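You operate a simulated robot arm through the tools that you are given. There is no shell and no other tool. Be economical: measure what you need, move in short steps, check, and stop when the job is done.

You are at the controls of a simulated robot arm. One attempt, no reset.

Task
Put things in order on the top of the mesh cupboard. At the end: the beige ball of string stands on top of the green stone; the white stone stands where the basket of pink jelly stood; the basket of pink jelly stands where the blue glass stood; the black pin stands where the beige ball of string stood; the blue glass stands where the black pin stood; whatever was shut is shut again. Leave all else as you found it, and nothing knocked over.

Only the result counts: the job must be done as asked and must still hold three seconds after the hand-in. Knocking over, shifting, dropping, spilling or breaking anything else fails it.

Robot
A 6-joint arm with a two-finger parallel gripper, fixed in place. Base frame: the origin is at the foot of the arm, x ahead of it, y to its left, z up; the work surface is at about z = 0.78. Units: m, rad, N and s.
With the tool pointing down near the work surface it reaches from about 0.24 to 0.64 m from the base axis. Its first joint turns from -1.152 to 1.152 rad. Payload 2.7 kg.
The tool frame sits at the grasp point between the pads (the TCP): z along the fingers, y along the line on which they close. The tips reach 0.023 m beyond it. Largest opening 0.094 m; finger width 0.038, thickness 0.01; the body of the gripper, 0.054 by 0.096 m, starts 0.039 m behind the TCP.
Orientation is told as [roll, pitch, yaw] about the base's x, y, z axes, in that order, counted from this pose: with the fingers straight down and closing along the base's y, the tool's x points along the base's -x, its y along +y and its z along -z.

Tools
- The arm moves only by the tool play_rows. Its argument "series" is a list of rows, each an object of numbers (a shift or turn left out is 0, a gripper value left out holds the last): "tx", "ty", "tz": the shift along the base's x, y, z in m; "rx", "ry", "rz": the turn, a rotation vector about the base's x, y, z in rad. In form: [{"tx": .., "ty": .., "tz": .., "rx": .., "ry": .., "rz": ..}, ...]. A call has 1 to 8 rows; each row is the pose to reach, as a shift and turn from the pose commanded when the call began. "gripper" is the finger opening in m, from 0 to 0.094, set as the call begins (left out, the last holds). Each row takes 0.2 s and may step no farther than 0.05 m and 0.15 rad from the row before; otherwise, or with a gripper value out of range, the whole call is refused. A pose out of reach is approached as far as the arm can. The call stops where the force on the tool passes 40 N (or 10 N more than at its start, if that is more) or the arm is blocked; 0.2 s more then pass. Each finger travels about 0.045 m/s and halts on what it meets, pressing with about 24 N; the grip force reading is that of the motor and also rises with nothing between the fingers. The clock runs only during rows and for 0.2 s after the last one: add rows that repeat a pose to give the fingers time. It gives the time, the measured TCP pose, the force on the tool (base axes), the opening and the grip force at its end, in the units of the frame above (readings bear some noise), and new pictures: "pictures" is both (left out), scene, wrist or none.
- Cameras (640 x 400 px; columns grow to the right, rows downward): "scene" is fixed at [0.083, -0.4559, 1.3795]; the picture's right is [0.56, -0.83, 0.00], its down [-0.64, -0.44, -0.63] and it looks along [0.52, 0.36, -0.78] (base axes); focal length 340 px, centre (320, 200). "wrist" rides on the gripper at [0.086, 0.016, -0.075] in the tool frame; the picture's right is [-0.18, 0.98, 0.00], its down [-0.58, -0.11, -0.81] and it looks along [-0.79, -0.15, 0.59] (tool axes); focal length 243 px, centre (320, 200).
- measure_at(camera, pixels): there is no depth. For up to 12 entries [column, row, z] of the newest picture of that camera ("zoom" is the newest enlarged one), the place [x, y] in the base frame at which the ray of that pixel passes the height z, good to about 0.002 m. No time passes.
- zoom(camera, box): a new picture of the part [left, top, right, bottom] of that camera's present view, enlarged. No time passes.
- job_done(): hands the job in; it is judged then, once.

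Work in short steps. Measure before you move; look again where a grasp or a placing could have gone wrong, and mend it. You have 80 turns and 170 pictures in all, those below and enlarged ones among them. Open the gripper and draw the arm clear of the work before you hand the job in, unless the task says otherwise; then end with one line.

The tools are called after "Call:" as a command line: name --argument value ..., lists and objects as JSON in quotes. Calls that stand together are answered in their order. play_rows: Moves the arm, as the interface text tells. Its arguments: {"type":"object","properties":{"series":{"type":"array","items":{"type":"object","properties":{"tx":{"type":"number"},"ty":{"type":"number"},"tz":{"type":"number"},"rx":{"type":"number"},"ry":{"type":"number"},"rz":{"type":"number"}}}},"gripper":{"type":"number"},"pictures":{"type":"string","enum":["both","scene","wrist","none"]}},"required":["series"]} The other tools are called the same way: measure_at (camera, pixels) gives the place at which the rays of pixels pass given heights; zoom (camera, box) takes an enlarged picture of a part of a camera's view; job_done () hands the job in.

At the start:

```text
clock: 0.0
tcp_pos: [0.2856, -0.2338, 1.0995]
ee_rot: [-0.001, -0.003, 0.0]
wrist_force: [0.0, -0.2, 0.3]
gripper_width: 0.094
grasp_force: 0.0
```

scene: 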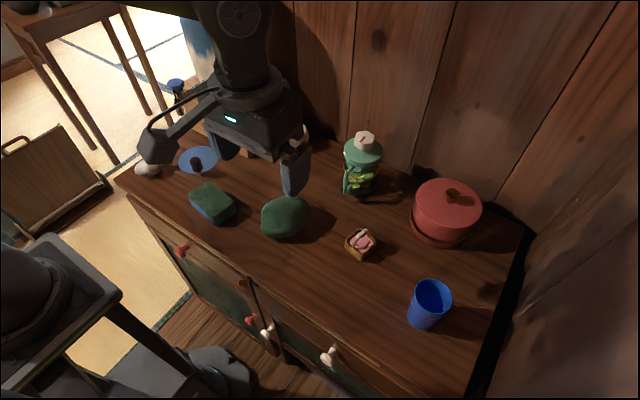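
wrist: 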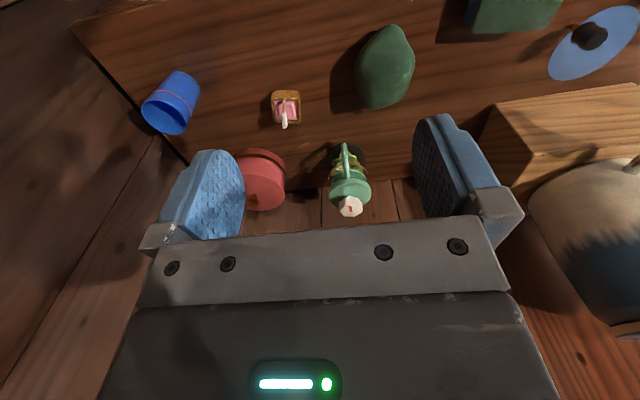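

I start by enlarging the two views to identify all the items.

Call:
zoom --camera "scene" --box '[110, 100, 350, 250]'

Call:
zoom --camera "scene" --box '[310, 110, 550, 350]'

Call:
zoom --camera "wrist" --box '[400, 0, 640, 200]'

```text
2.67 times, centred on (230, 175) of scene
```

zoom: 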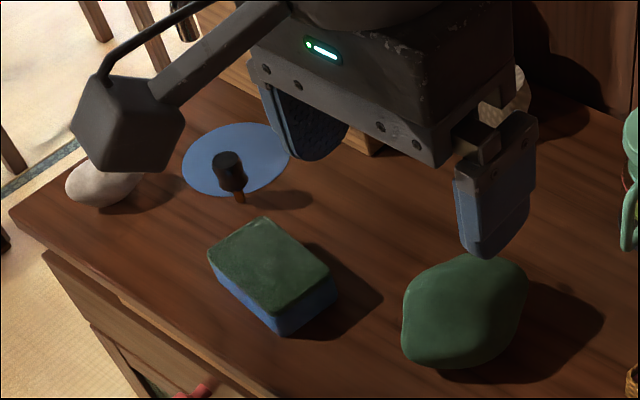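

```text
1.67 times, centred on (430, 230) of scene
```

zoom: 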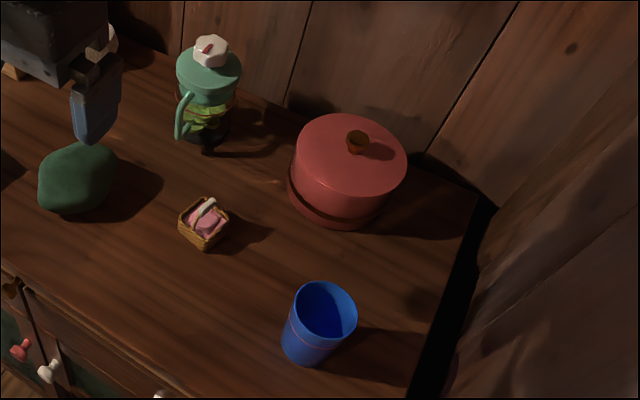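

```text
2.00 times, centred on (520, 100) of wrist
```

zoom: 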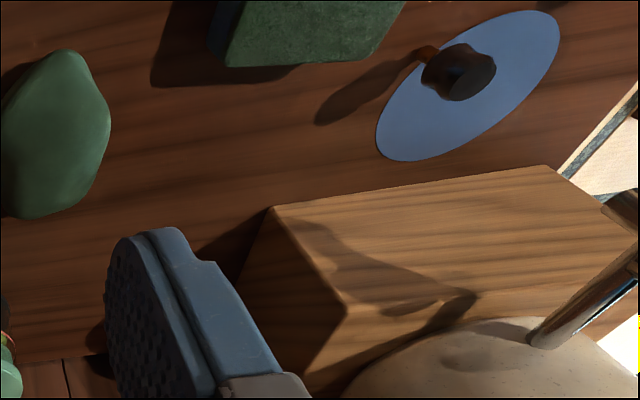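

The arm hides the far area by the wooden block (scene about (270,130)). I measure the visible items at the table height, and move the arm aside and upward to see the rest.

Call:
measure_at --camera "scene" --pixels '[[148, 170, 0.79], [199, 160, 0.78], [199, 173, 0.78], [212, 205, 0.8], [285, 220, 0.8], [360, 250, 0.78], [422, 322, 0.78], [432, 293, 0.87], [445, 235, 0.78], [357, 188, 0.78], [300, 135, 0.85], [114, 180, 0.78]]'

Call:
play_rows --series '[{"tx": -0.01, "ty": 0.04, "tz": 0.02}, {"tx": -0.01, "ty": 0.08, "tz": 0.04}, {"tx": -0.01, "ty": 0.12, "tz": 0.04}, {"tx": -0.01, "ty": 0.16, "tz": 0.04}, {"tx": -0.01, "ty": 0.2, "tz": 0.04}, {"tx": -0.01, "ty": 0.24, "tz": 0.04}, {"tx": -0.01, "ty": 0.28, "tz": 0.04}, {"tx": -0.01, "ty": 0.32, "tz": 0.04}]'

```text
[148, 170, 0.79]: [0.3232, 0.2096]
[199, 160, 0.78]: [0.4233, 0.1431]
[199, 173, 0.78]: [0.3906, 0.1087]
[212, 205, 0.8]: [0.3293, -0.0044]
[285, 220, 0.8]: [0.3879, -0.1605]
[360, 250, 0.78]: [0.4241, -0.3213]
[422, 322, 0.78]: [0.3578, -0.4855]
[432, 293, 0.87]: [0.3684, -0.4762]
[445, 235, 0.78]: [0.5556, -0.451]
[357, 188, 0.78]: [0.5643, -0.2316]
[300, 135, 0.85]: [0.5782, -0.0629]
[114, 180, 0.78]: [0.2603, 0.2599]
```

```text
clock: 1.8
tcp_pos: [0.2764, 0.0883, 1.1397]
ee_rot: [0.0, -0.002, -0.001]
wrist_force: [-0.1, -0.4, 0.5]
gripper_width: 0.094
grasp_force: 0.0
```

scene: 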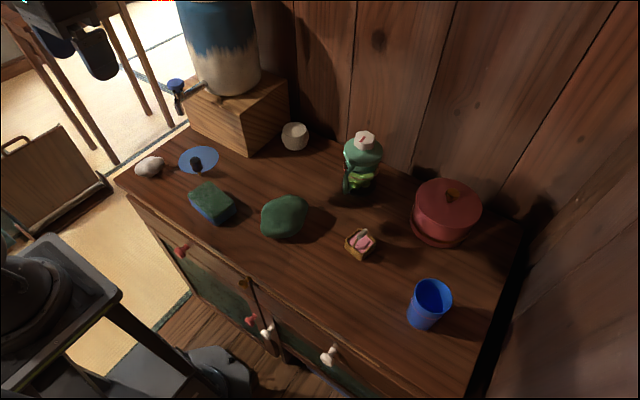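
wrist: 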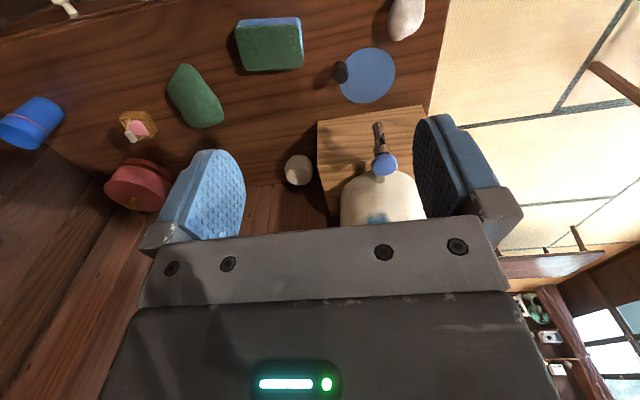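

Now the string ball is visible at (295,136), next to the wooden block with the vase. I enlarge for shape details.

Call:
zoom --camera "scene" --box '[120, 60, 330, 190]'

Call:
zoom --camera "scene" --box '[180, 120, 260, 170]'

Call:
zoom --camera "wrist" --box '[220, 0, 440, 200]'

Call:
zoom --camera "wrist" --box '[0, 50, 240, 200]'

```text
3.05 times, centred on (225, 125) of scene
```

zoom: 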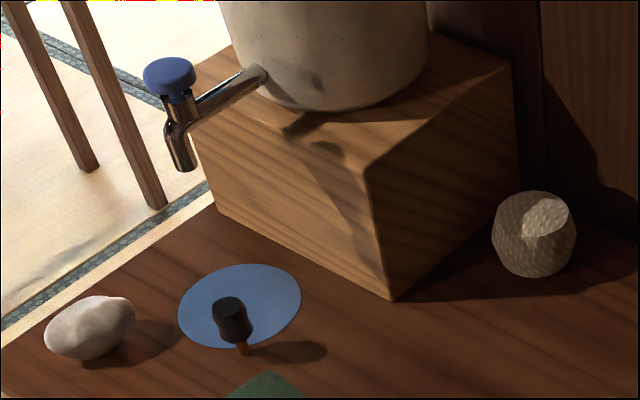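

```text
8.00 times, centred on (220, 145) of scene
```

zoom: 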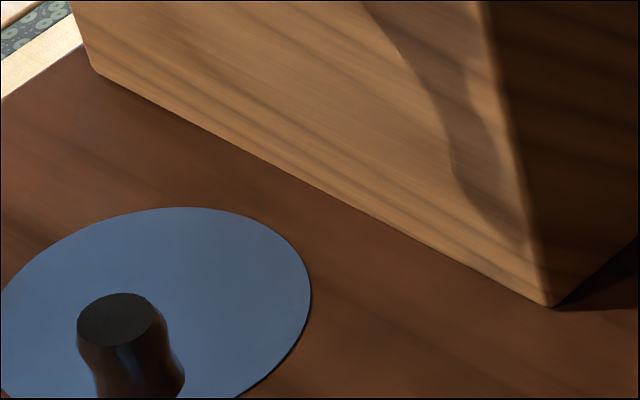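

```text
2.00 times, centred on (330, 100) of wrist
```

zoom: 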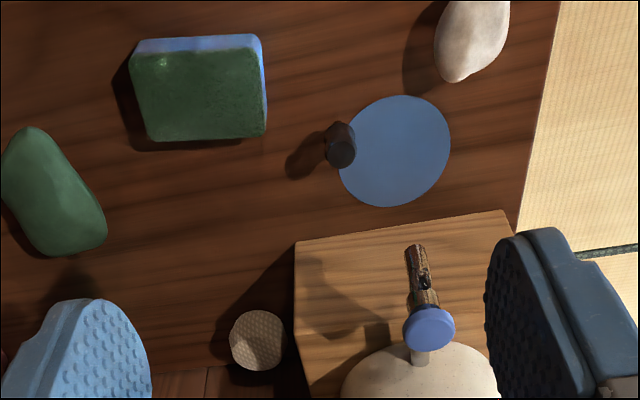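

```text
2.67 times, centred on (120, 125) of wrist
```

zoom: 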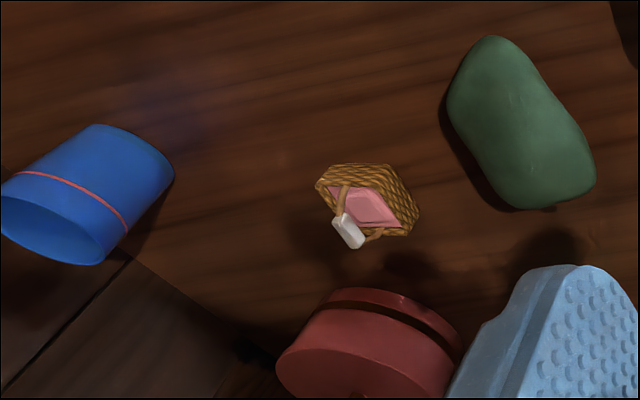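

I measure the string ball, block corners, pin, stones and wall at appropriate heights.

Call:
measure_at --camera "scene" --pixels '[[281, 136, 0.81], [309, 136, 0.81], [295, 151, 0.78], [295, 123, 0.84], [249, 158, 0.78], [290, 122, 0.78], [192, 130, 0.78], [245, 113, 0.86], [320, 136, 0.78], [200, 177, 0.78], [195, 160, 0.84], [199, 172, 0.81]]'

Call:
measure_at --camera "wrist" --pixels '[[299, 169, 0.81], [299, 155, 0.79], [284, 169, 0.81], [314, 169, 0.81], [340, 72, 0.84], [333, 78, 0.785], [404, 20, 0.81], [380, 5, 0.78], [195, 97, 0.83], [322, 121, 0.86], [322, 124, 0.78], [368, 76, 0.78]]'

Call:
zoom --camera "scene" --box '[165, 130, 229, 190]'

Call:
zoom --camera "scene" --box '[250, 100, 340, 250]'

```text
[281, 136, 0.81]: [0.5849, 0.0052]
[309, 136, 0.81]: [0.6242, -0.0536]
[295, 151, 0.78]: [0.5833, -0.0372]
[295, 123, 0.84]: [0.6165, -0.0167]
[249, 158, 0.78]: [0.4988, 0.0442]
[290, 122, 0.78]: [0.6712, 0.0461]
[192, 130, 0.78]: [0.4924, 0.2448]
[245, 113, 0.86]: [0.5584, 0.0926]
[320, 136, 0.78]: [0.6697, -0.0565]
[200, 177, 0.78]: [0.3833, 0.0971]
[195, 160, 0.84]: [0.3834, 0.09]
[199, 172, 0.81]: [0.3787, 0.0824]
```

```text
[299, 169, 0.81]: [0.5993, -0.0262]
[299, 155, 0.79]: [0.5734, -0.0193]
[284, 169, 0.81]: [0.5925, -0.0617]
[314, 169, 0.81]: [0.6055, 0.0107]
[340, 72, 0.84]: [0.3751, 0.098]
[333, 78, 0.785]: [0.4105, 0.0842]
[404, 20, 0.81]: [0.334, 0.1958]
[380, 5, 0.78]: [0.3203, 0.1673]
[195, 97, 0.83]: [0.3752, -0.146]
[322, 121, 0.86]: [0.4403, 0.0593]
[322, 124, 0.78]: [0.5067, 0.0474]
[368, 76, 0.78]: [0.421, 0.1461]
```

```text
6.67 times, centred on (197, 160) of scene
```

zoom: 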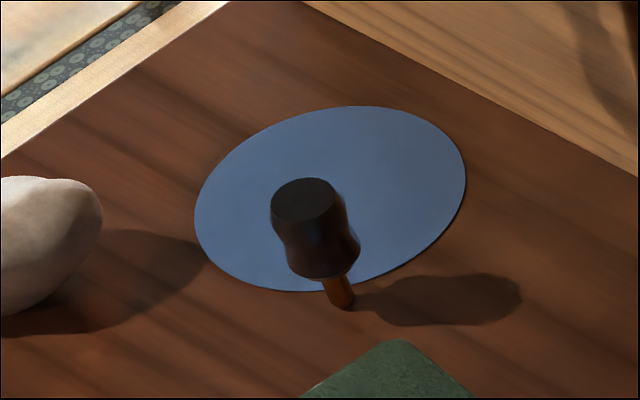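

```text
2.67 times, centred on (295, 175) of scene
```

zoom: 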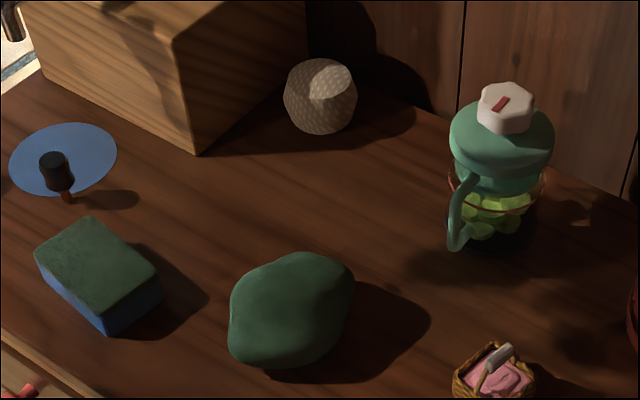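

The ball centre is near (0.602,-0.025), radius ~0.035; block face at y≈0.045. I move to over the ball's front for a closer view.

Call:
play_rows --series '[{"ty": -0.04, "tz": -0.02}, {"tx": 0.02, "ty": -0.08, "tz": -0.03}, {"tx": 0.05, "ty": -0.113, "tz": -0.04}, {"tx": 0.09, "ty": -0.113, "tz": -0.06}, {"tx": 0.13, "ty": -0.113, "tz": -0.08}, {"tx": 0.164, "ty": -0.113, "tz": -0.1}]'

```text
clock: 3.2
tcp_pos: [0.4403, -0.0271, 1.0417]
ee_rot: [0.0, -0.001, -0.001]
wrist_force: [-0.2, 0.1, 0.5]
gripper_width: 0.0942
grasp_force: 0.1
```

scene: 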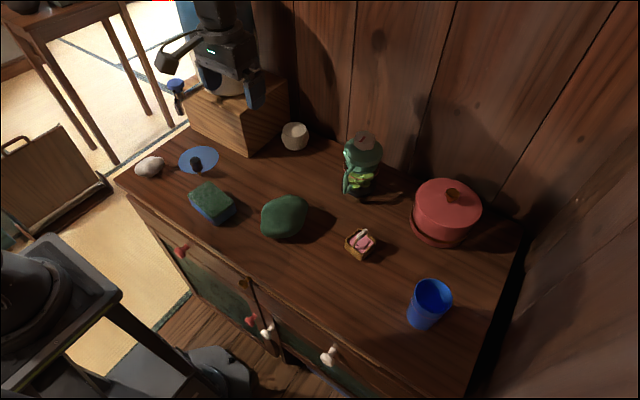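
wrist: 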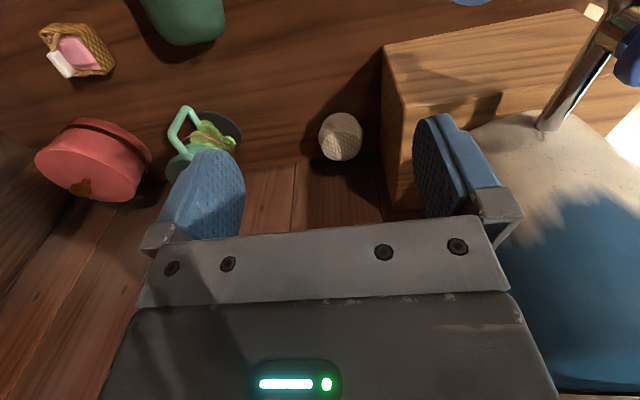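

Call:
zoom --camera "wrist" --box '[280, 80, 440, 200]'

Call:
measure_at --camera "wrist" --pixels '[[341, 112, 0.8], [320, 138, 0.81], [362, 138, 0.81], [341, 160, 0.83], [341, 136, 0.81], [330, 160, 0.78], [390, 145, 0.78], [383, 48, 0.86], [402, 106, 0.86], [386, 108, 0.78]]'

```text
3.33 times, centred on (360, 140) of wrist
```

zoom: 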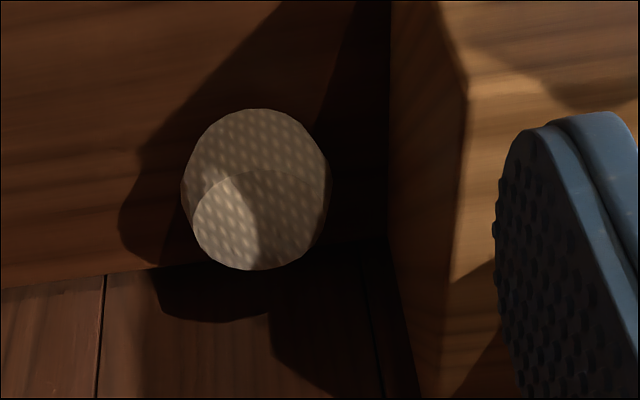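

```text
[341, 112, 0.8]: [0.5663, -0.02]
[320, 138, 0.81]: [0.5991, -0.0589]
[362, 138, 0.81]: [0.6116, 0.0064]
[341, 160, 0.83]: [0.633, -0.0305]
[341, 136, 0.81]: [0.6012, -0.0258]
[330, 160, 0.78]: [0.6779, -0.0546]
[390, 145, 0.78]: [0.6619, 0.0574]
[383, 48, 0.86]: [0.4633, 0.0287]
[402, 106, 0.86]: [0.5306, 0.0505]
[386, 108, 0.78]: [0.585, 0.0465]
```

The ball has a flat top, centre ≈(0.603,-0.026). I move above it and partway down with the fingers open either side.

Call:
play_rows --series '[{"tx": 0.045}, {"tx": 0.09}, {"tx": 0.135}, {"tx": 0.163, "tz": -0.03}, {"tx": 0.163, "tz": -0.07}, {"tx": 0.163, "tz": -0.11}, {"tx": 0.163, "tz": -0.14}, {"tx": 0.163, "tz": -0.15}]'

```text
clock: 5.0
tcp_pos: [0.6005, -0.0252, 0.8873]
ee_rot: [-0.001, -0.002, 0.001]
wrist_force: [0.1, -0.6, -0.2]
gripper_width: 0.094
grasp_force: 0.1
```

scene: 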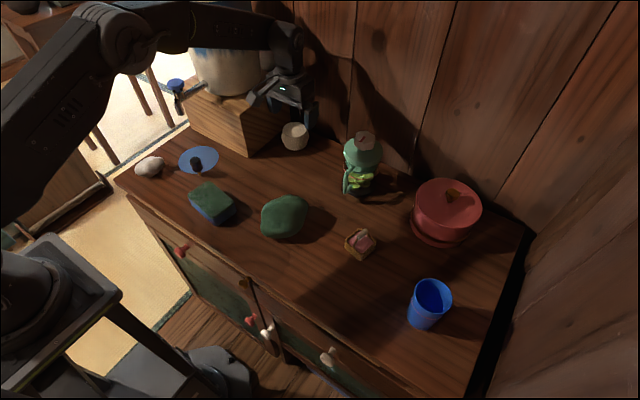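
wrist: 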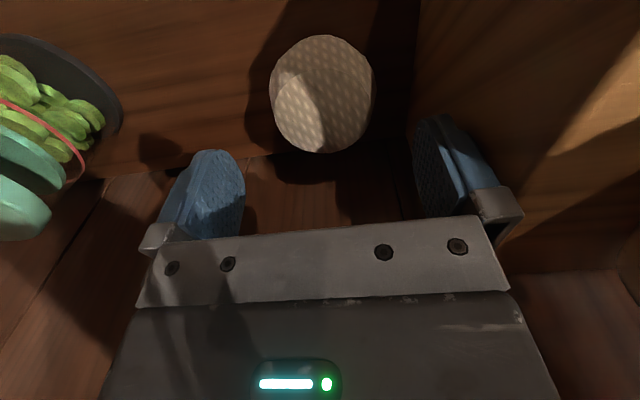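

The ball sits centred between the fingers in the wrist view at (322,95). I check its centre from this view.

Call:
measure_at --camera "wrist" --pixels '[[322, 36, 0.8], [322, 152, 0.835], [270, 90, 0.81], [375, 90, 0.81], [322, 65, 0.835], [322, 108, 0.835]]'

Call:
zoom --camera "wrist" --box '[240, 0, 440, 160]'

```text
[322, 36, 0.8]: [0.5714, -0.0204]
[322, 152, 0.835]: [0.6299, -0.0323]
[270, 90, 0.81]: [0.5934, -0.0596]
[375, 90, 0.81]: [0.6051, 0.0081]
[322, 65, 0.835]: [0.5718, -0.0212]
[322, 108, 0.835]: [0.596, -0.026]
```

```text
2.50 times, centred on (340, 80) of wrist
```

zoom: 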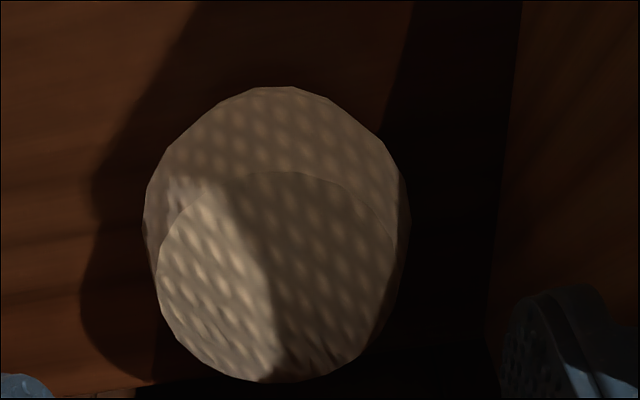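

Centre ≈(0.600,-0.026), matching the TCP. I descend to z≈0.808, then close.

Call:
play_rows --series '[{"tz": -0.04}, {"tz": -0.065}, {"tz": -0.08}, {"tz": -0.08}]' --pictures "none"

Call:
play_rows --series '[{"tz": 0}, {"tz": 0}, {"tz": 0}, {"tz": 0}]' --gripper 0.055

```text
clock: 6.0
tcp_pos: [0.5995, -0.0272, 0.8073]
ee_rot: [0.0, -0.001, 0.0]
wrist_force: [-0.5, 0.4, 0.9]
gripper_width: 0.0939
grasp_force: 0.0
```

```text
clock: 7.0
tcp_pos: [0.5999, -0.0276, 0.8088]
ee_rot: [0.0, -0.002, 0.0]
wrist_force: [-0.1, 0.5, -0.1]
gripper_width: 0.0691
grasp_force: 23.9
```

scene: 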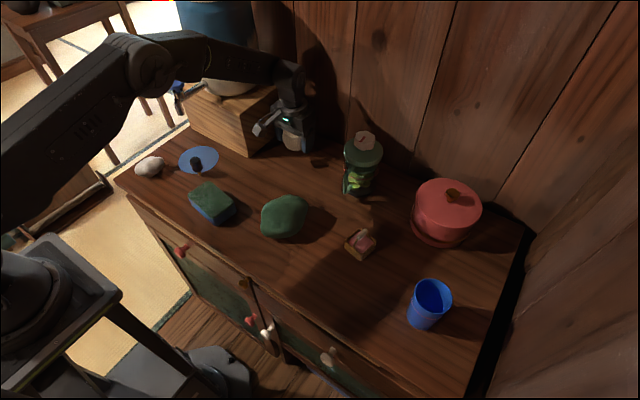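
wrist: 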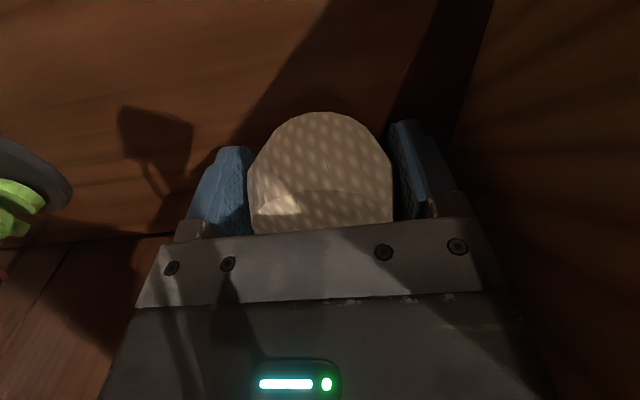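

Gripped at width 0.069. I lift straight up and back toward the green stone.

Call:
play_rows --series '[{"tz": 0.03}, {"tz": 0.07}, {"tz": 0.11}, {"tx": -0.03, "tz": 0.14}, {"tx": -0.07, "ty": -0.03, "tz": 0.15}, {"tx": -0.11, "ty": -0.06, "tz": 0.15}, {"tx": -0.15, "ty": -0.09, "tz": 0.15}, {"tx": -0.19, "ty": -0.12, "tz": 0.15}]'

Call:
play_rows --series '[{"tx": -0.04, "tz": 0.02}, {"tx": -0.08, "tz": 0.04}, {"tx": -0.12, "tz": 0.04}, {"tx": -0.13, "tz": 0.04}]'

```text
refused: row 5 steps farther than a row can; nothing moved
```

```text
clock: 8.0
tcp_pos: [0.471, -0.0265, 0.8482]
ee_rot: [0.001, -0.001, 0.0]
wrist_force: [-0.6, 0.8, -1.4]
gripper_width: 0.0693
grasp_force: 24.2
```

scene: 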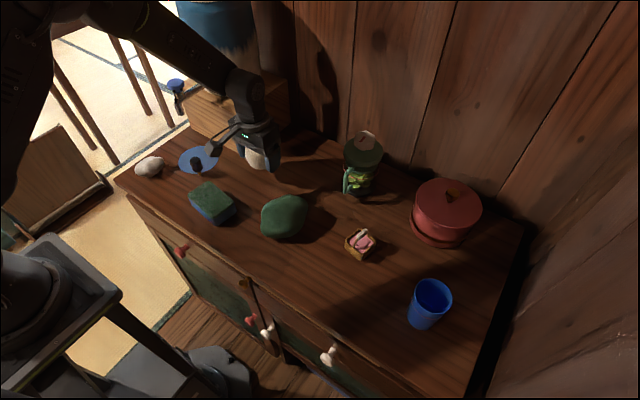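
wrist: 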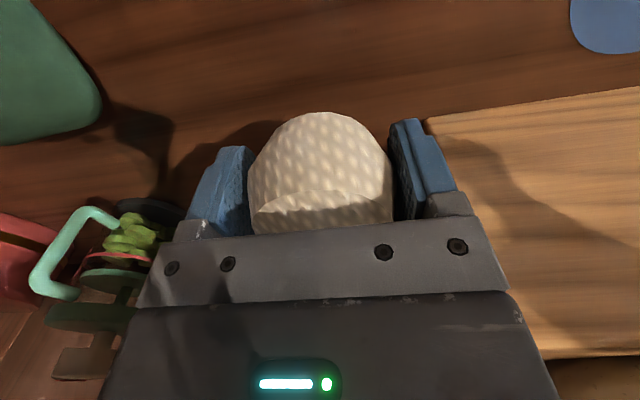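

The first batch was refused, but the second only lifted and backed out harmlessly; the ball is still held and nothing was touched. I now lift and go near the stone.

Call:
play_rows --series '[{"tz": 0.045}, {"tz": 0.09}, {"tz": 0.13}, {"tx": -0.025, "ty": -0.025, "tz": 0.15}, {"tx": -0.05, "ty": -0.055, "tz": 0.15}, {"tx": -0.08, "ty": -0.09, "tz": 0.15}, {"tx": -0.11, "ty": -0.125, "tz": 0.15}, {"tx": -0.15, "ty": -0.13, "tz": 0.15}]'

```text
clock: 9.8
tcp_pos: [0.3215, -0.1553, 0.999]
ee_rot: [-0.001, -0.002, 0.001]
wrist_force: [-0.7, 0.6, 0.5]
gripper_width: 0.0691
grasp_force: 23.5
```

scene: 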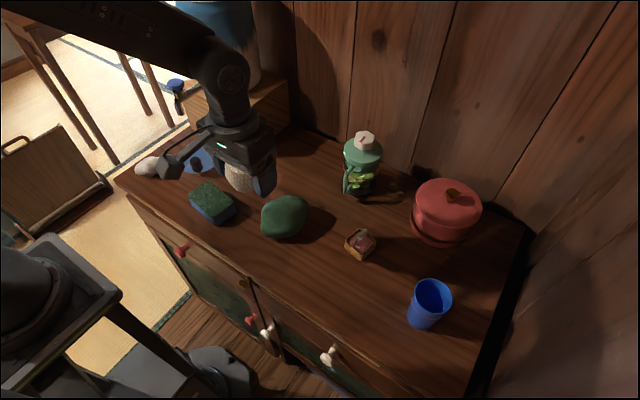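
wrist: 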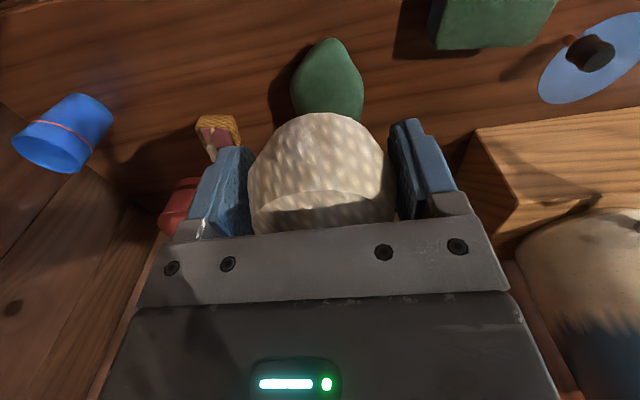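

I zoom on the green stone in both views.

Call:
zoom --camera "scene" --box '[240, 180, 330, 250]'

Call:
zoom --camera "wrist" --box '[260, 20, 400, 130]'

Call:
measure_at --camera "scene" --pixels '[[261, 218, 0.8], [308, 212, 0.8], [284, 196, 0.82], [284, 239, 0.79], [285, 213, 0.82], [285, 213, 0.84]]'

Call:
measure_at --camera "wrist" --pixels '[[291, 90, 0.8], [363, 95, 0.8], [328, 39, 0.8], [328, 85, 0.82], [328, 85, 0.84]]'

```text
5.71 times, centred on (285, 215) of scene
```

zoom: 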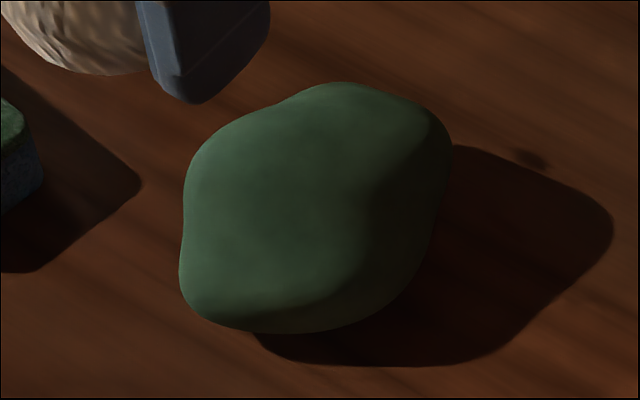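

```text
3.64 times, centred on (330, 75) of wrist
```

zoom: 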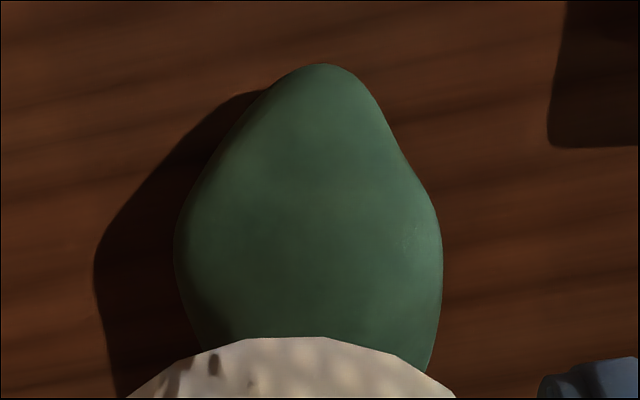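

```text
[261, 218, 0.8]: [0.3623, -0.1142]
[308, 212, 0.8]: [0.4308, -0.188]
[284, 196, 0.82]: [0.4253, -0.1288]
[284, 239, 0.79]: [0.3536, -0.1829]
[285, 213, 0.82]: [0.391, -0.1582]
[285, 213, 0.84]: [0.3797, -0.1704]
```

```text
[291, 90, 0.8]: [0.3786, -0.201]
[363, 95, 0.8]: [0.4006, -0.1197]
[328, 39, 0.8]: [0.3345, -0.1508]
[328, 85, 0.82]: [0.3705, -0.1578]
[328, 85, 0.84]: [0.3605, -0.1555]
```

Stone spans x≈0.335–0.435, y≈-0.20…-0.12; centre about (0.388,-0.160). I move over it and lower to TCP 0.885, to look.

Call:
play_rows --series '[{"tx": 0.04, "ty": -0.003}, {"tx": 0.066, "ty": -0.005, "tz": -0.03}, {"tx": 0.066, "ty": -0.005, "tz": -0.07}, {"tx": 0.066, "ty": -0.005, "tz": -0.1}, {"tx": 0.066, "ty": -0.005, "tz": -0.115}, {"tx": 0.066, "ty": -0.005, "tz": -0.115}]'

Call:
zoom --camera "scene" --box '[220, 130, 350, 260]'

```text
clock: 11.2
tcp_pos: [0.3871, -0.1609, 0.882]
ee_rot: [-0.001, -0.001, 0.0]
wrist_force: [-0.3, 0.7, -2.2]
gripper_width: 0.0694
grasp_force: 24.4
```

scene: 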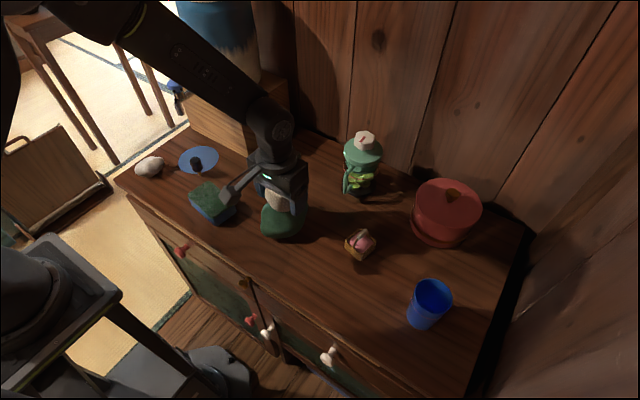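
wrist: 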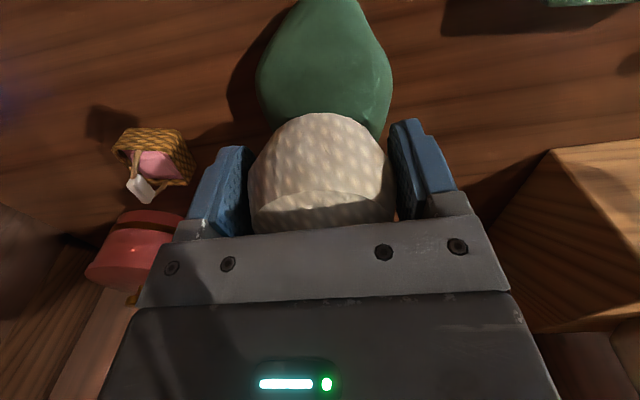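

```text
3.08 times, centred on (285, 195) of scene
```

zoom: 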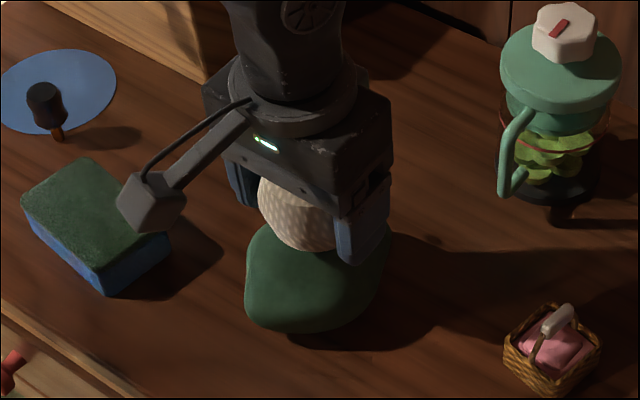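

Aligned in y. I lower in small steps, watching the force (base z now about -2 N).

Call:
play_rows --series '[{"tz": -0.006}, {"tz": -0.012}, {"tz": -0.017}, {"tz": -0.017}]' --pictures "scene"

Call:
zoom --camera "scene" --box '[240, 160, 330, 250]'

```text
clock: 11.8
tcp_pos: [0.3868, -0.1614, 0.877]
ee_rot: [-0.001, -0.004, 0.0]
wrist_force: [-4.1, 1.2, 8.2]
gripper_width: 0.0693
grasp_force: 23.9
stopped in row 3: the force on the tool passed its limit (the readings are from after the stop); the commanded pose is now the measured one
```

scene: 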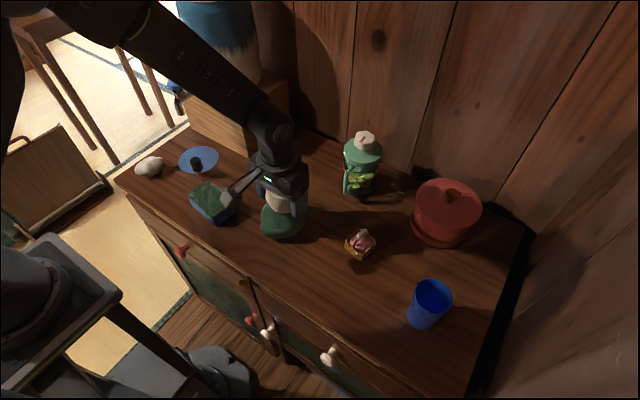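

```text
4.44 times, centred on (285, 205) of scene
```

zoom: 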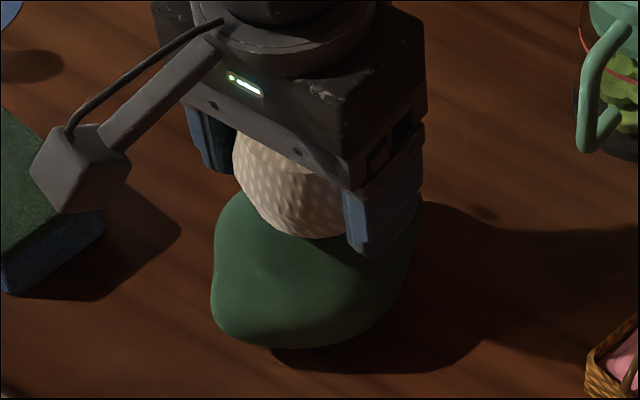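

Contact occurred at TCP z≈0.876 (stone top ≈0.847). I check the ball's seating from the wrist view before letting go.

Call:
zoom --camera "wrist" --box '[200, 0, 440, 240]'

Call:
measure_at --camera "wrist" --pixels '[[325, 75, 0.82], [258, 75, 0.815], [392, 75, 0.815], [325, 0, 0.8]]'

```text
1.67 times, centred on (320, 120) of wrist
```

zoom: 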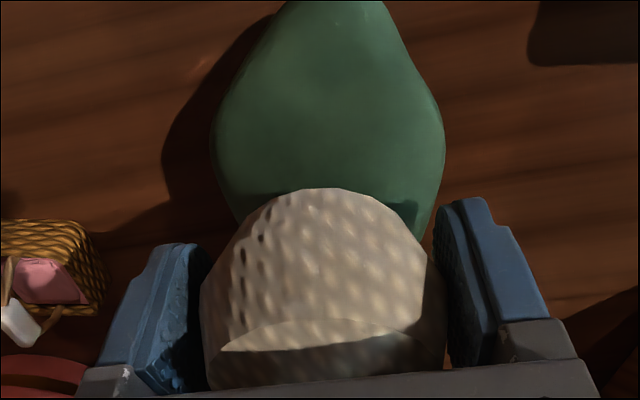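

```text
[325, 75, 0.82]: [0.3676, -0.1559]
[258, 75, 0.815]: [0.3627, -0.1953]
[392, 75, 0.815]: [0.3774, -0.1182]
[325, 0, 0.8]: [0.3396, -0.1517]
```

Stone centre from three views ≈(0.385,-0.159), within 3 mm of the ball. I open the fingers without moving.

Call:
play_rows --series '[{"tz": 0}, {"tz": 0}, {"tz": 0}]' --gripper 0.094

```text
clock: 12.6
tcp_pos: [0.3877, -0.1628, 0.877]
ee_rot: [-0.003, -0.004, -0.002]
wrist_force: [0.0, -0.2, 0.5]
gripper_width: 0.0939
grasp_force: 0.1
```

scene: 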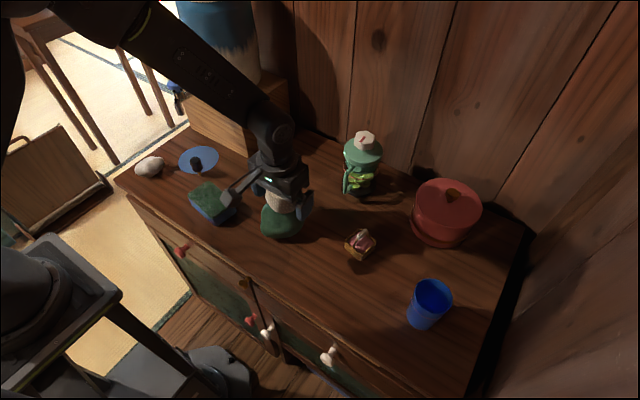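
wrist: 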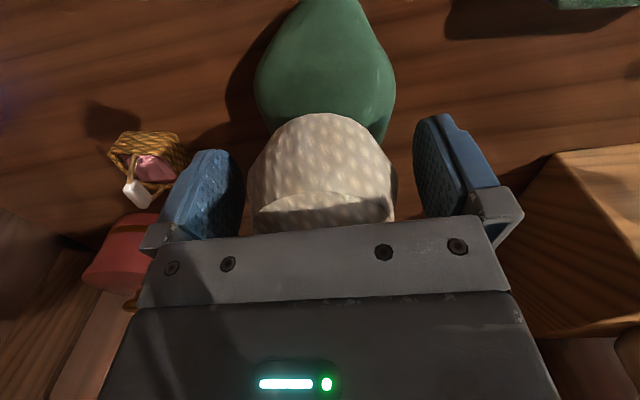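

The ball rests stably. I lift straight up and then move toward the pin.

Call:
play_rows --series '[{"tz": 0.03}, {"tz": 0.07}, {"tz": 0.11}, {"tz": 0.12, "ty": 0.04}, {"tz": 0.12, "ty": 0.085, "tx": -0.02}, {"tz": 0.12, "ty": 0.13, "tx": -0.04}, {"tz": 0.12, "ty": 0.175, "tx": -0.06}, {"tz": 0.12, "ty": 0.22, "tx": -0.08}]'

Call:
zoom --camera "scene" --box '[230, 160, 340, 260]'

Call:
zoom --camera "wrist" --box '[240, 0, 440, 160]'

```text
clock: 14.4
tcp_pos: [0.3092, 0.0615, 0.9986]
ee_rot: [-0.003, -0.004, -0.001]
wrist_force: [-0.9, 0.2, -0.8]
gripper_width: 0.0942
grasp_force: 0.1
```

scene: 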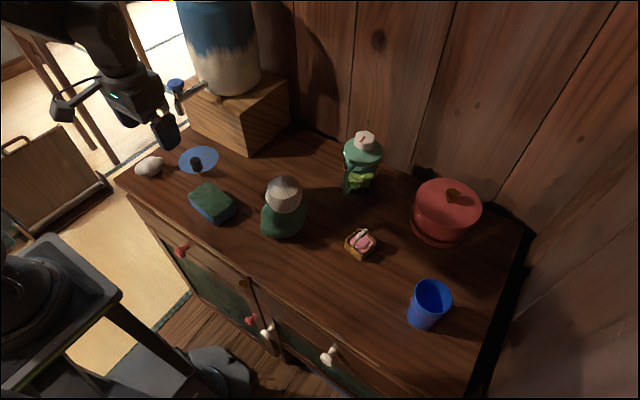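
wrist: 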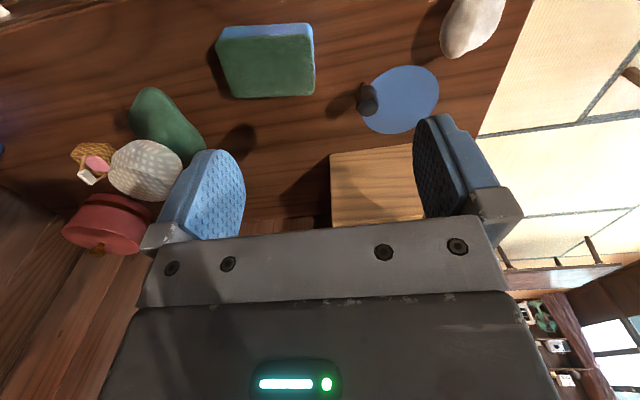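

```text
4.00 times, centred on (285, 210) of scene
```

zoom: 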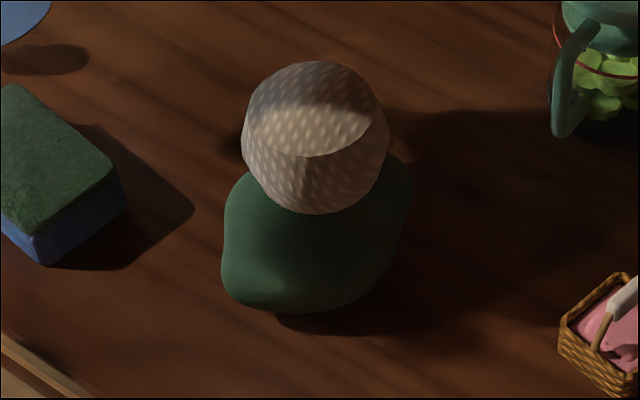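

```text
2.50 times, centred on (340, 80) of wrist
```

zoom: 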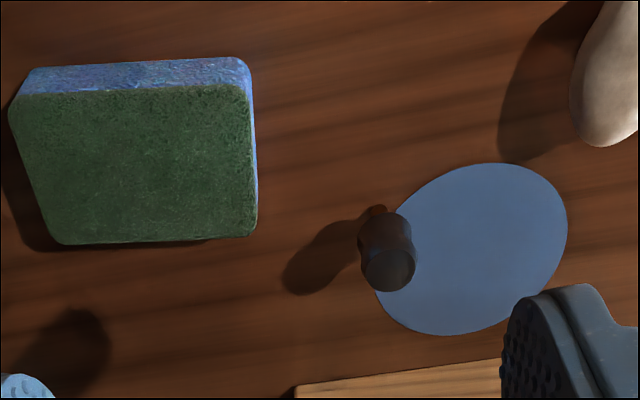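

Ball on stone is fine. Now I measure the pin's foot and head from here plus the tap's tip.

Call:
measure_at --camera "wrist" --pixels '[[363, 84.5, 0.782], [368, 107, 0.83], [368, 107, 0.84], [368, 107, 0.85], [366, 95, 0.82]]'

Call:
measure_at --camera "scene" --pixels '[[200.8, 175.5, 0.782], [195, 159.3, 0.83], [195, 159.3, 0.84], [195, 159.3, 0.85], [181, 113, 0.85], [181, 113, 0.9], [176, 83, 0.95], [176, 83, 0.9]]'

Call:
zoom --camera "scene" --box '[140, 60, 240, 180]'

```text
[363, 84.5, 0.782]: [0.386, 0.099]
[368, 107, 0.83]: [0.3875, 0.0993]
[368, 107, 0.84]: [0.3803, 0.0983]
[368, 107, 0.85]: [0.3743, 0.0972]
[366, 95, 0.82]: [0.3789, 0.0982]
```

```text
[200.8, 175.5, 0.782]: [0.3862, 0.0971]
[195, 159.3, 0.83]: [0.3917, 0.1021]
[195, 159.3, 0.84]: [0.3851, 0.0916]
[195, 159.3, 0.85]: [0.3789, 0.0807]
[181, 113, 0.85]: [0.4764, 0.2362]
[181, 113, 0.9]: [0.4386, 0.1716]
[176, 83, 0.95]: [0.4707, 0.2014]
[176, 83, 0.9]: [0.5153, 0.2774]
```

```text
3.33 times, centred on (190, 120) of scene
```

zoom: 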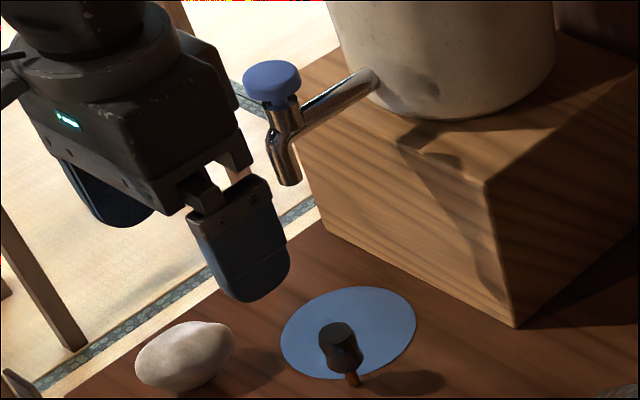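

Pin: foot (0.386,0.098), top ≈0.834, head ≈22 mm wide. I move above it with the opening reduced to 0.06.

Call:
play_rows --series '[{"tx": 0.03, "ty": 0.015}, {"tx": 0.06, "ty": 0.03}, {"tx": 0.077, "ty": 0.0365, "tz": -0.03}, {"tx": 0.077, "ty": 0.0365, "tz": -0.07}, {"tx": 0.077, "ty": 0.0365, "tz": -0.11}, {"tx": 0.077, "ty": 0.0365, "tz": -0.132}, {"tx": 0.077, "ty": 0.0365, "tz": -0.132}]' --gripper 0.06

Call:
zoom --camera "wrist" --box '[200, 40, 440, 240]'

Call:
zoom --camera "scene" --box '[140, 100, 260, 220]'

```text
clock: 16.0
tcp_pos: [0.3855, 0.094, 0.8655]
ee_rot: [-0.002, -0.003, -0.001]
wrist_force: [-0.7, 0.0, -0.3]
gripper_width: 0.0601
grasp_force: 0.1
```

scene: 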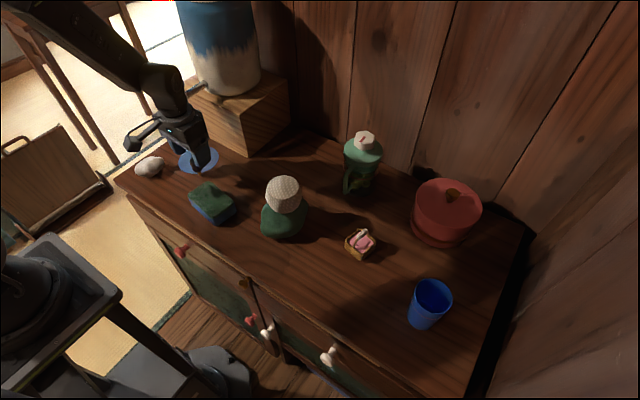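
wrist: 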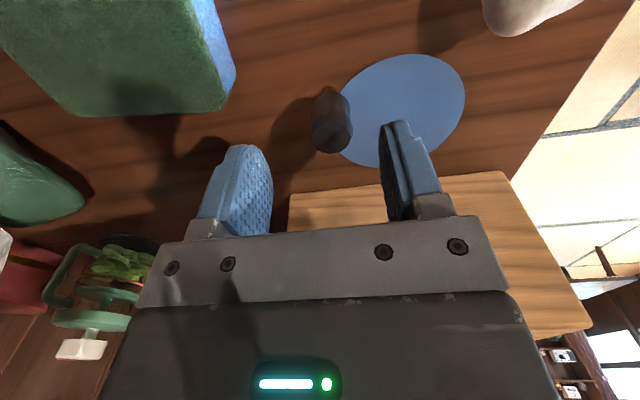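

```text
2.00 times, centred on (320, 140) of wrist
```

zoom: 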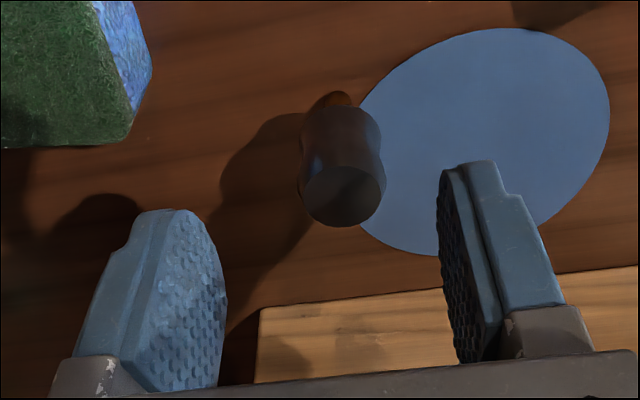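

```text
3.33 times, centred on (200, 160) of scene
```

zoom: 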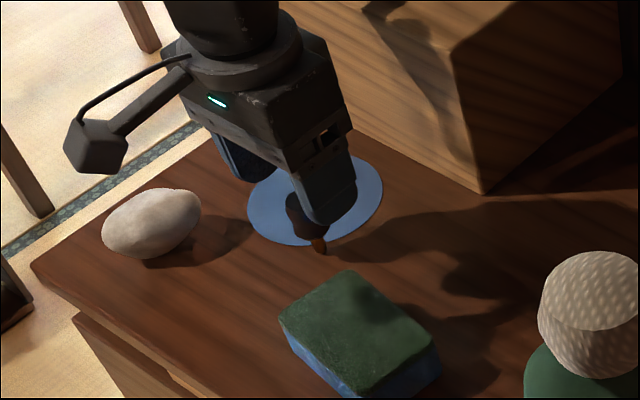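

I re-measure head and foot from this close view.

Call:
measure_at --camera "wrist" --pixels '[[331.5, 138, 0.834], [331.5, 138, 0.84], [328, 87, 0.784], [310, 120, 0.82], [352, 120, 0.82], [340, 115, 0.782]]'

```text
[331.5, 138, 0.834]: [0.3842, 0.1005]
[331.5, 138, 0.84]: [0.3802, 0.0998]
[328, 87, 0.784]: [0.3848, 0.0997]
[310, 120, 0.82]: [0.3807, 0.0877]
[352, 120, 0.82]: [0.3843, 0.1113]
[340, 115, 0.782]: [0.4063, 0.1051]
```

Pin at (0.3845,0.0997). I correct by +5 mm in y and descend to z≈0.816, then close.

Call:
play_rows --series '[{"tx": -0.001, "ty": 0.0055}, {"tx": -0.001, "ty": 0.0055, "tz": -0.025}, {"tx": -0.001, "ty": 0.0055, "tz": -0.05}, {"tx": -0.001, "ty": 0.0055, "tz": -0.05}]' --pictures "wrist"

```text
clock: 17.0
tcp_pos: [0.3838, 0.1016, 0.8156]
ee_rot: [-0.001, -0.004, 0.001]
wrist_force: [0.3, 1.0, -0.3]
gripper_width: 0.0598
grasp_force: 0.2
```

wrist: 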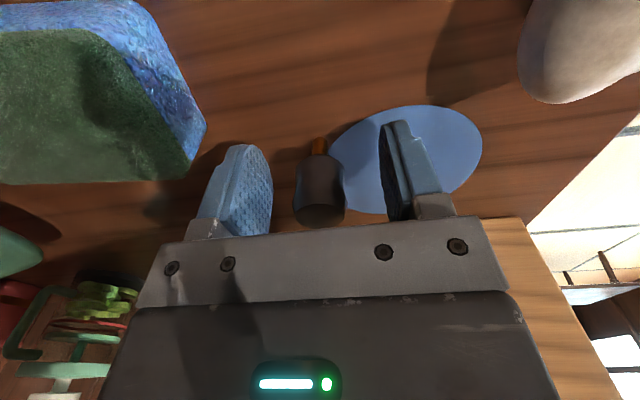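

Centred to within ~2 mm; I nudge -1.5 mm in y and close.

Call:
play_rows --series '[{"ty": -0.0015}, {"ty": -0.0015}, {"ty": -0.0015}, {"ty": -0.0015}, {"ty": -0.0015}]' --gripper 0.012 --pictures "wrist"

```text
clock: 18.2
tcp_pos: [0.3844, 0.0989, 0.8155]
ee_rot: [-0.002, -0.002, -0.001]
wrist_force: [-0.3, 0.1, 0.1]
gripper_width: 0.0248
grasp_force: 24.5
```

wrist: 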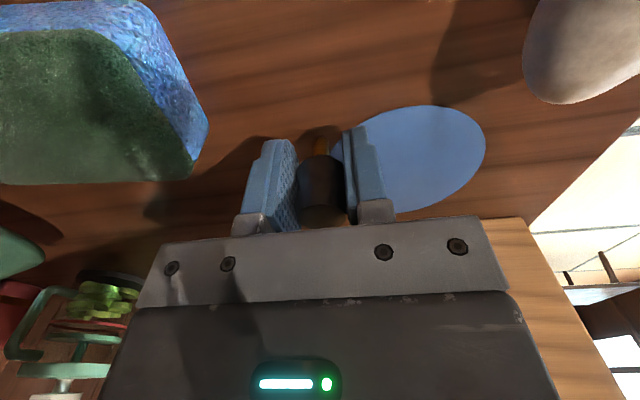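

Gripped at 0.025. I lift and check that it comes free.

Call:
play_rows --series '[{"tz": 0.02}, {"tz": 0.06}, {"tz": 0.1}, {"tz": 0.14}, {"ty": -0.04, "tz": 0.15}, {"ty": -0.085, "tz": 0.15}, {"ty": -0.126, "tz": 0.15}, {"ty": -0.126, "tz": 0.15}]'

Call:
zoom --camera "wrist" --box '[220, 60, 420, 240]'

```text
clock: 20.0
tcp_pos: [0.3853, -0.0286, 0.9643]
ee_rot: [-0.004, -0.004, 0.002]
wrist_force: [0.5, -0.1, -0.7]
gripper_width: 0.0247
grasp_force: 24.5
```

scene: 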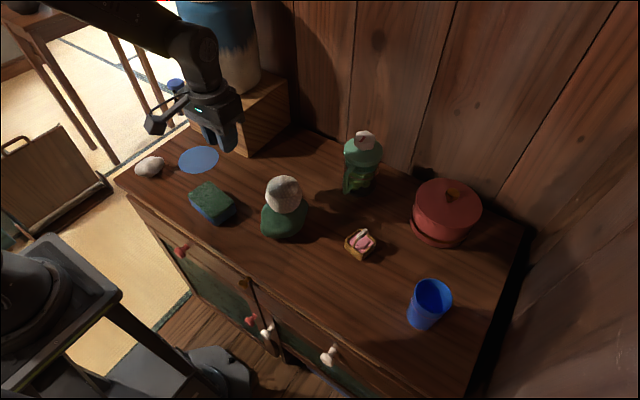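
wrist: 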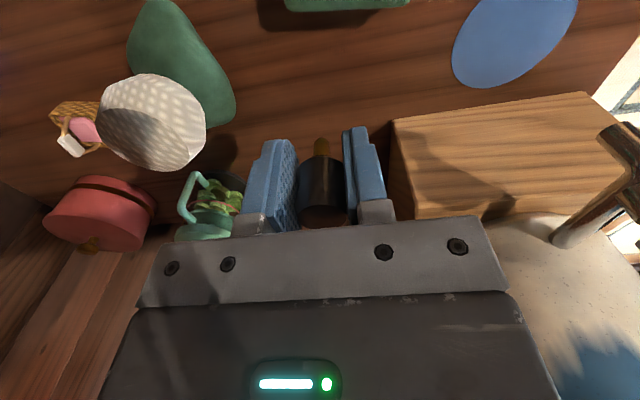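

```text
2.22 times, centred on (320, 150) of wrist
```

zoom: 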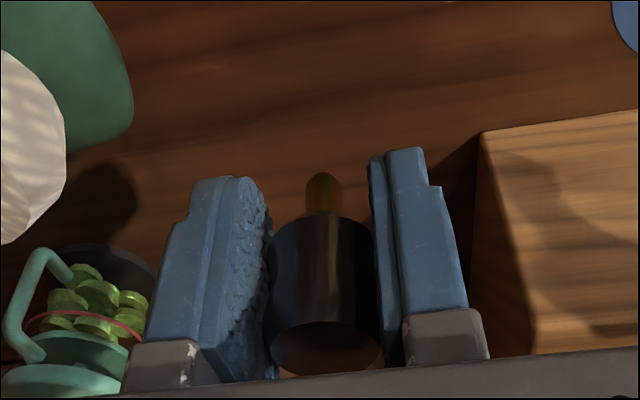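

The pin came free and is upright in the fingers. I carry it to the string's place (0.600,-0.027) and lower near the surface.

Call:
play_rows --series '[{"tx": 0.045}, {"tx": 0.09}, {"tx": 0.135}, {"tx": 0.18}, {"tx": 0.215}, {"tx": 0.215, "tz": -0.04}, {"tx": 0.215, "tz": -0.085}, {"tx": 0.215, "tz": -0.13}]' --pictures "none"

```text
clock: 21.8
tcp_pos: [0.598, -0.0293, 0.8327]
ee_rot: [-0.003, -0.006, -0.001]
wrist_force: [0.0, 0.7, -0.3]
gripper_width: 0.025
grasp_force: 23.8
```

Now slowly to near contact (grasp height was 0.8155), with 2 mm correction.

Call:
play_rows --series '[{"tx": 0.002, "ty": 0.002, "tz": -0.008}, {"tx": 0.002, "ty": 0.002, "tz": -0.013}, {"tx": 0.002, "ty": 0.002, "tz": -0.015}, {"tx": 0.002, "ty": 0.002, "tz": -0.0165}, {"tx": 0.002, "ty": 0.002, "tz": -0.0165}]'

Call:
zoom --camera "wrist" --box '[220, 60, 420, 240]'

Call:
zoom --camera "scene" --box '[240, 80, 350, 180]'

```text
clock: 23.0
tcp_pos: [0.6004, -0.0247, 0.8182]
ee_rot: [0.0, -0.003, 0.001]
wrist_force: [0.5, 0.4, -0.1]
gripper_width: 0.0247
grasp_force: 23.7
```

scene: 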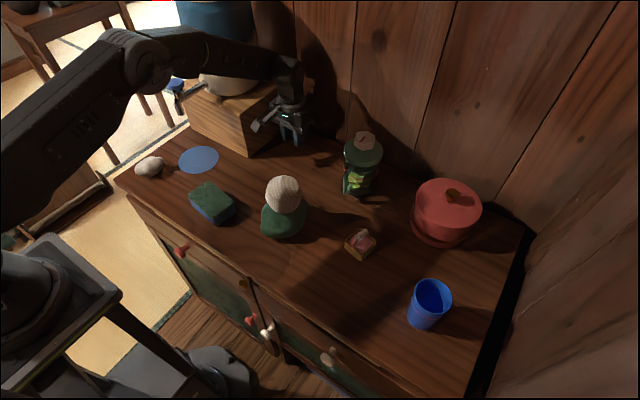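
wrist: 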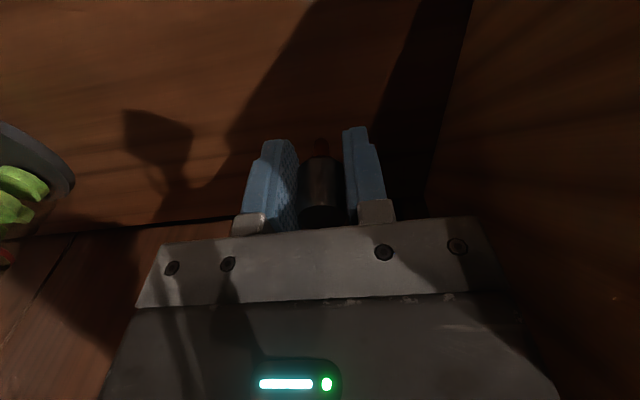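

```text
2.22 times, centred on (320, 150) of wrist
```

zoom: 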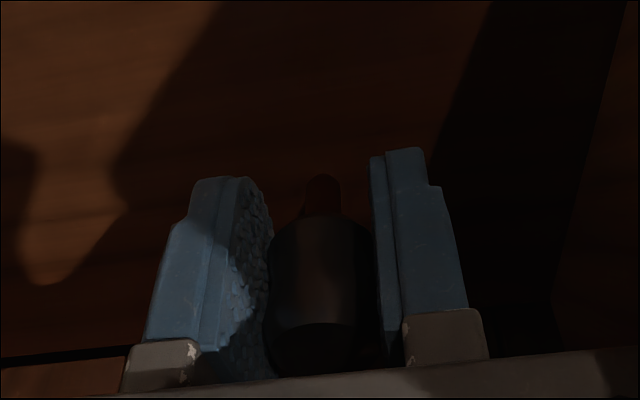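

```text
4.00 times, centred on (295, 130) of scene
```

zoom: 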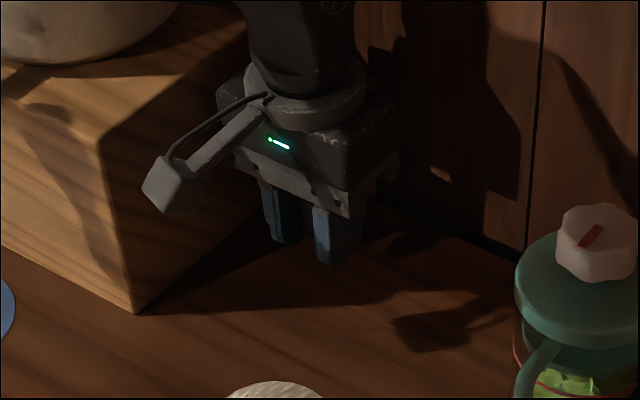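

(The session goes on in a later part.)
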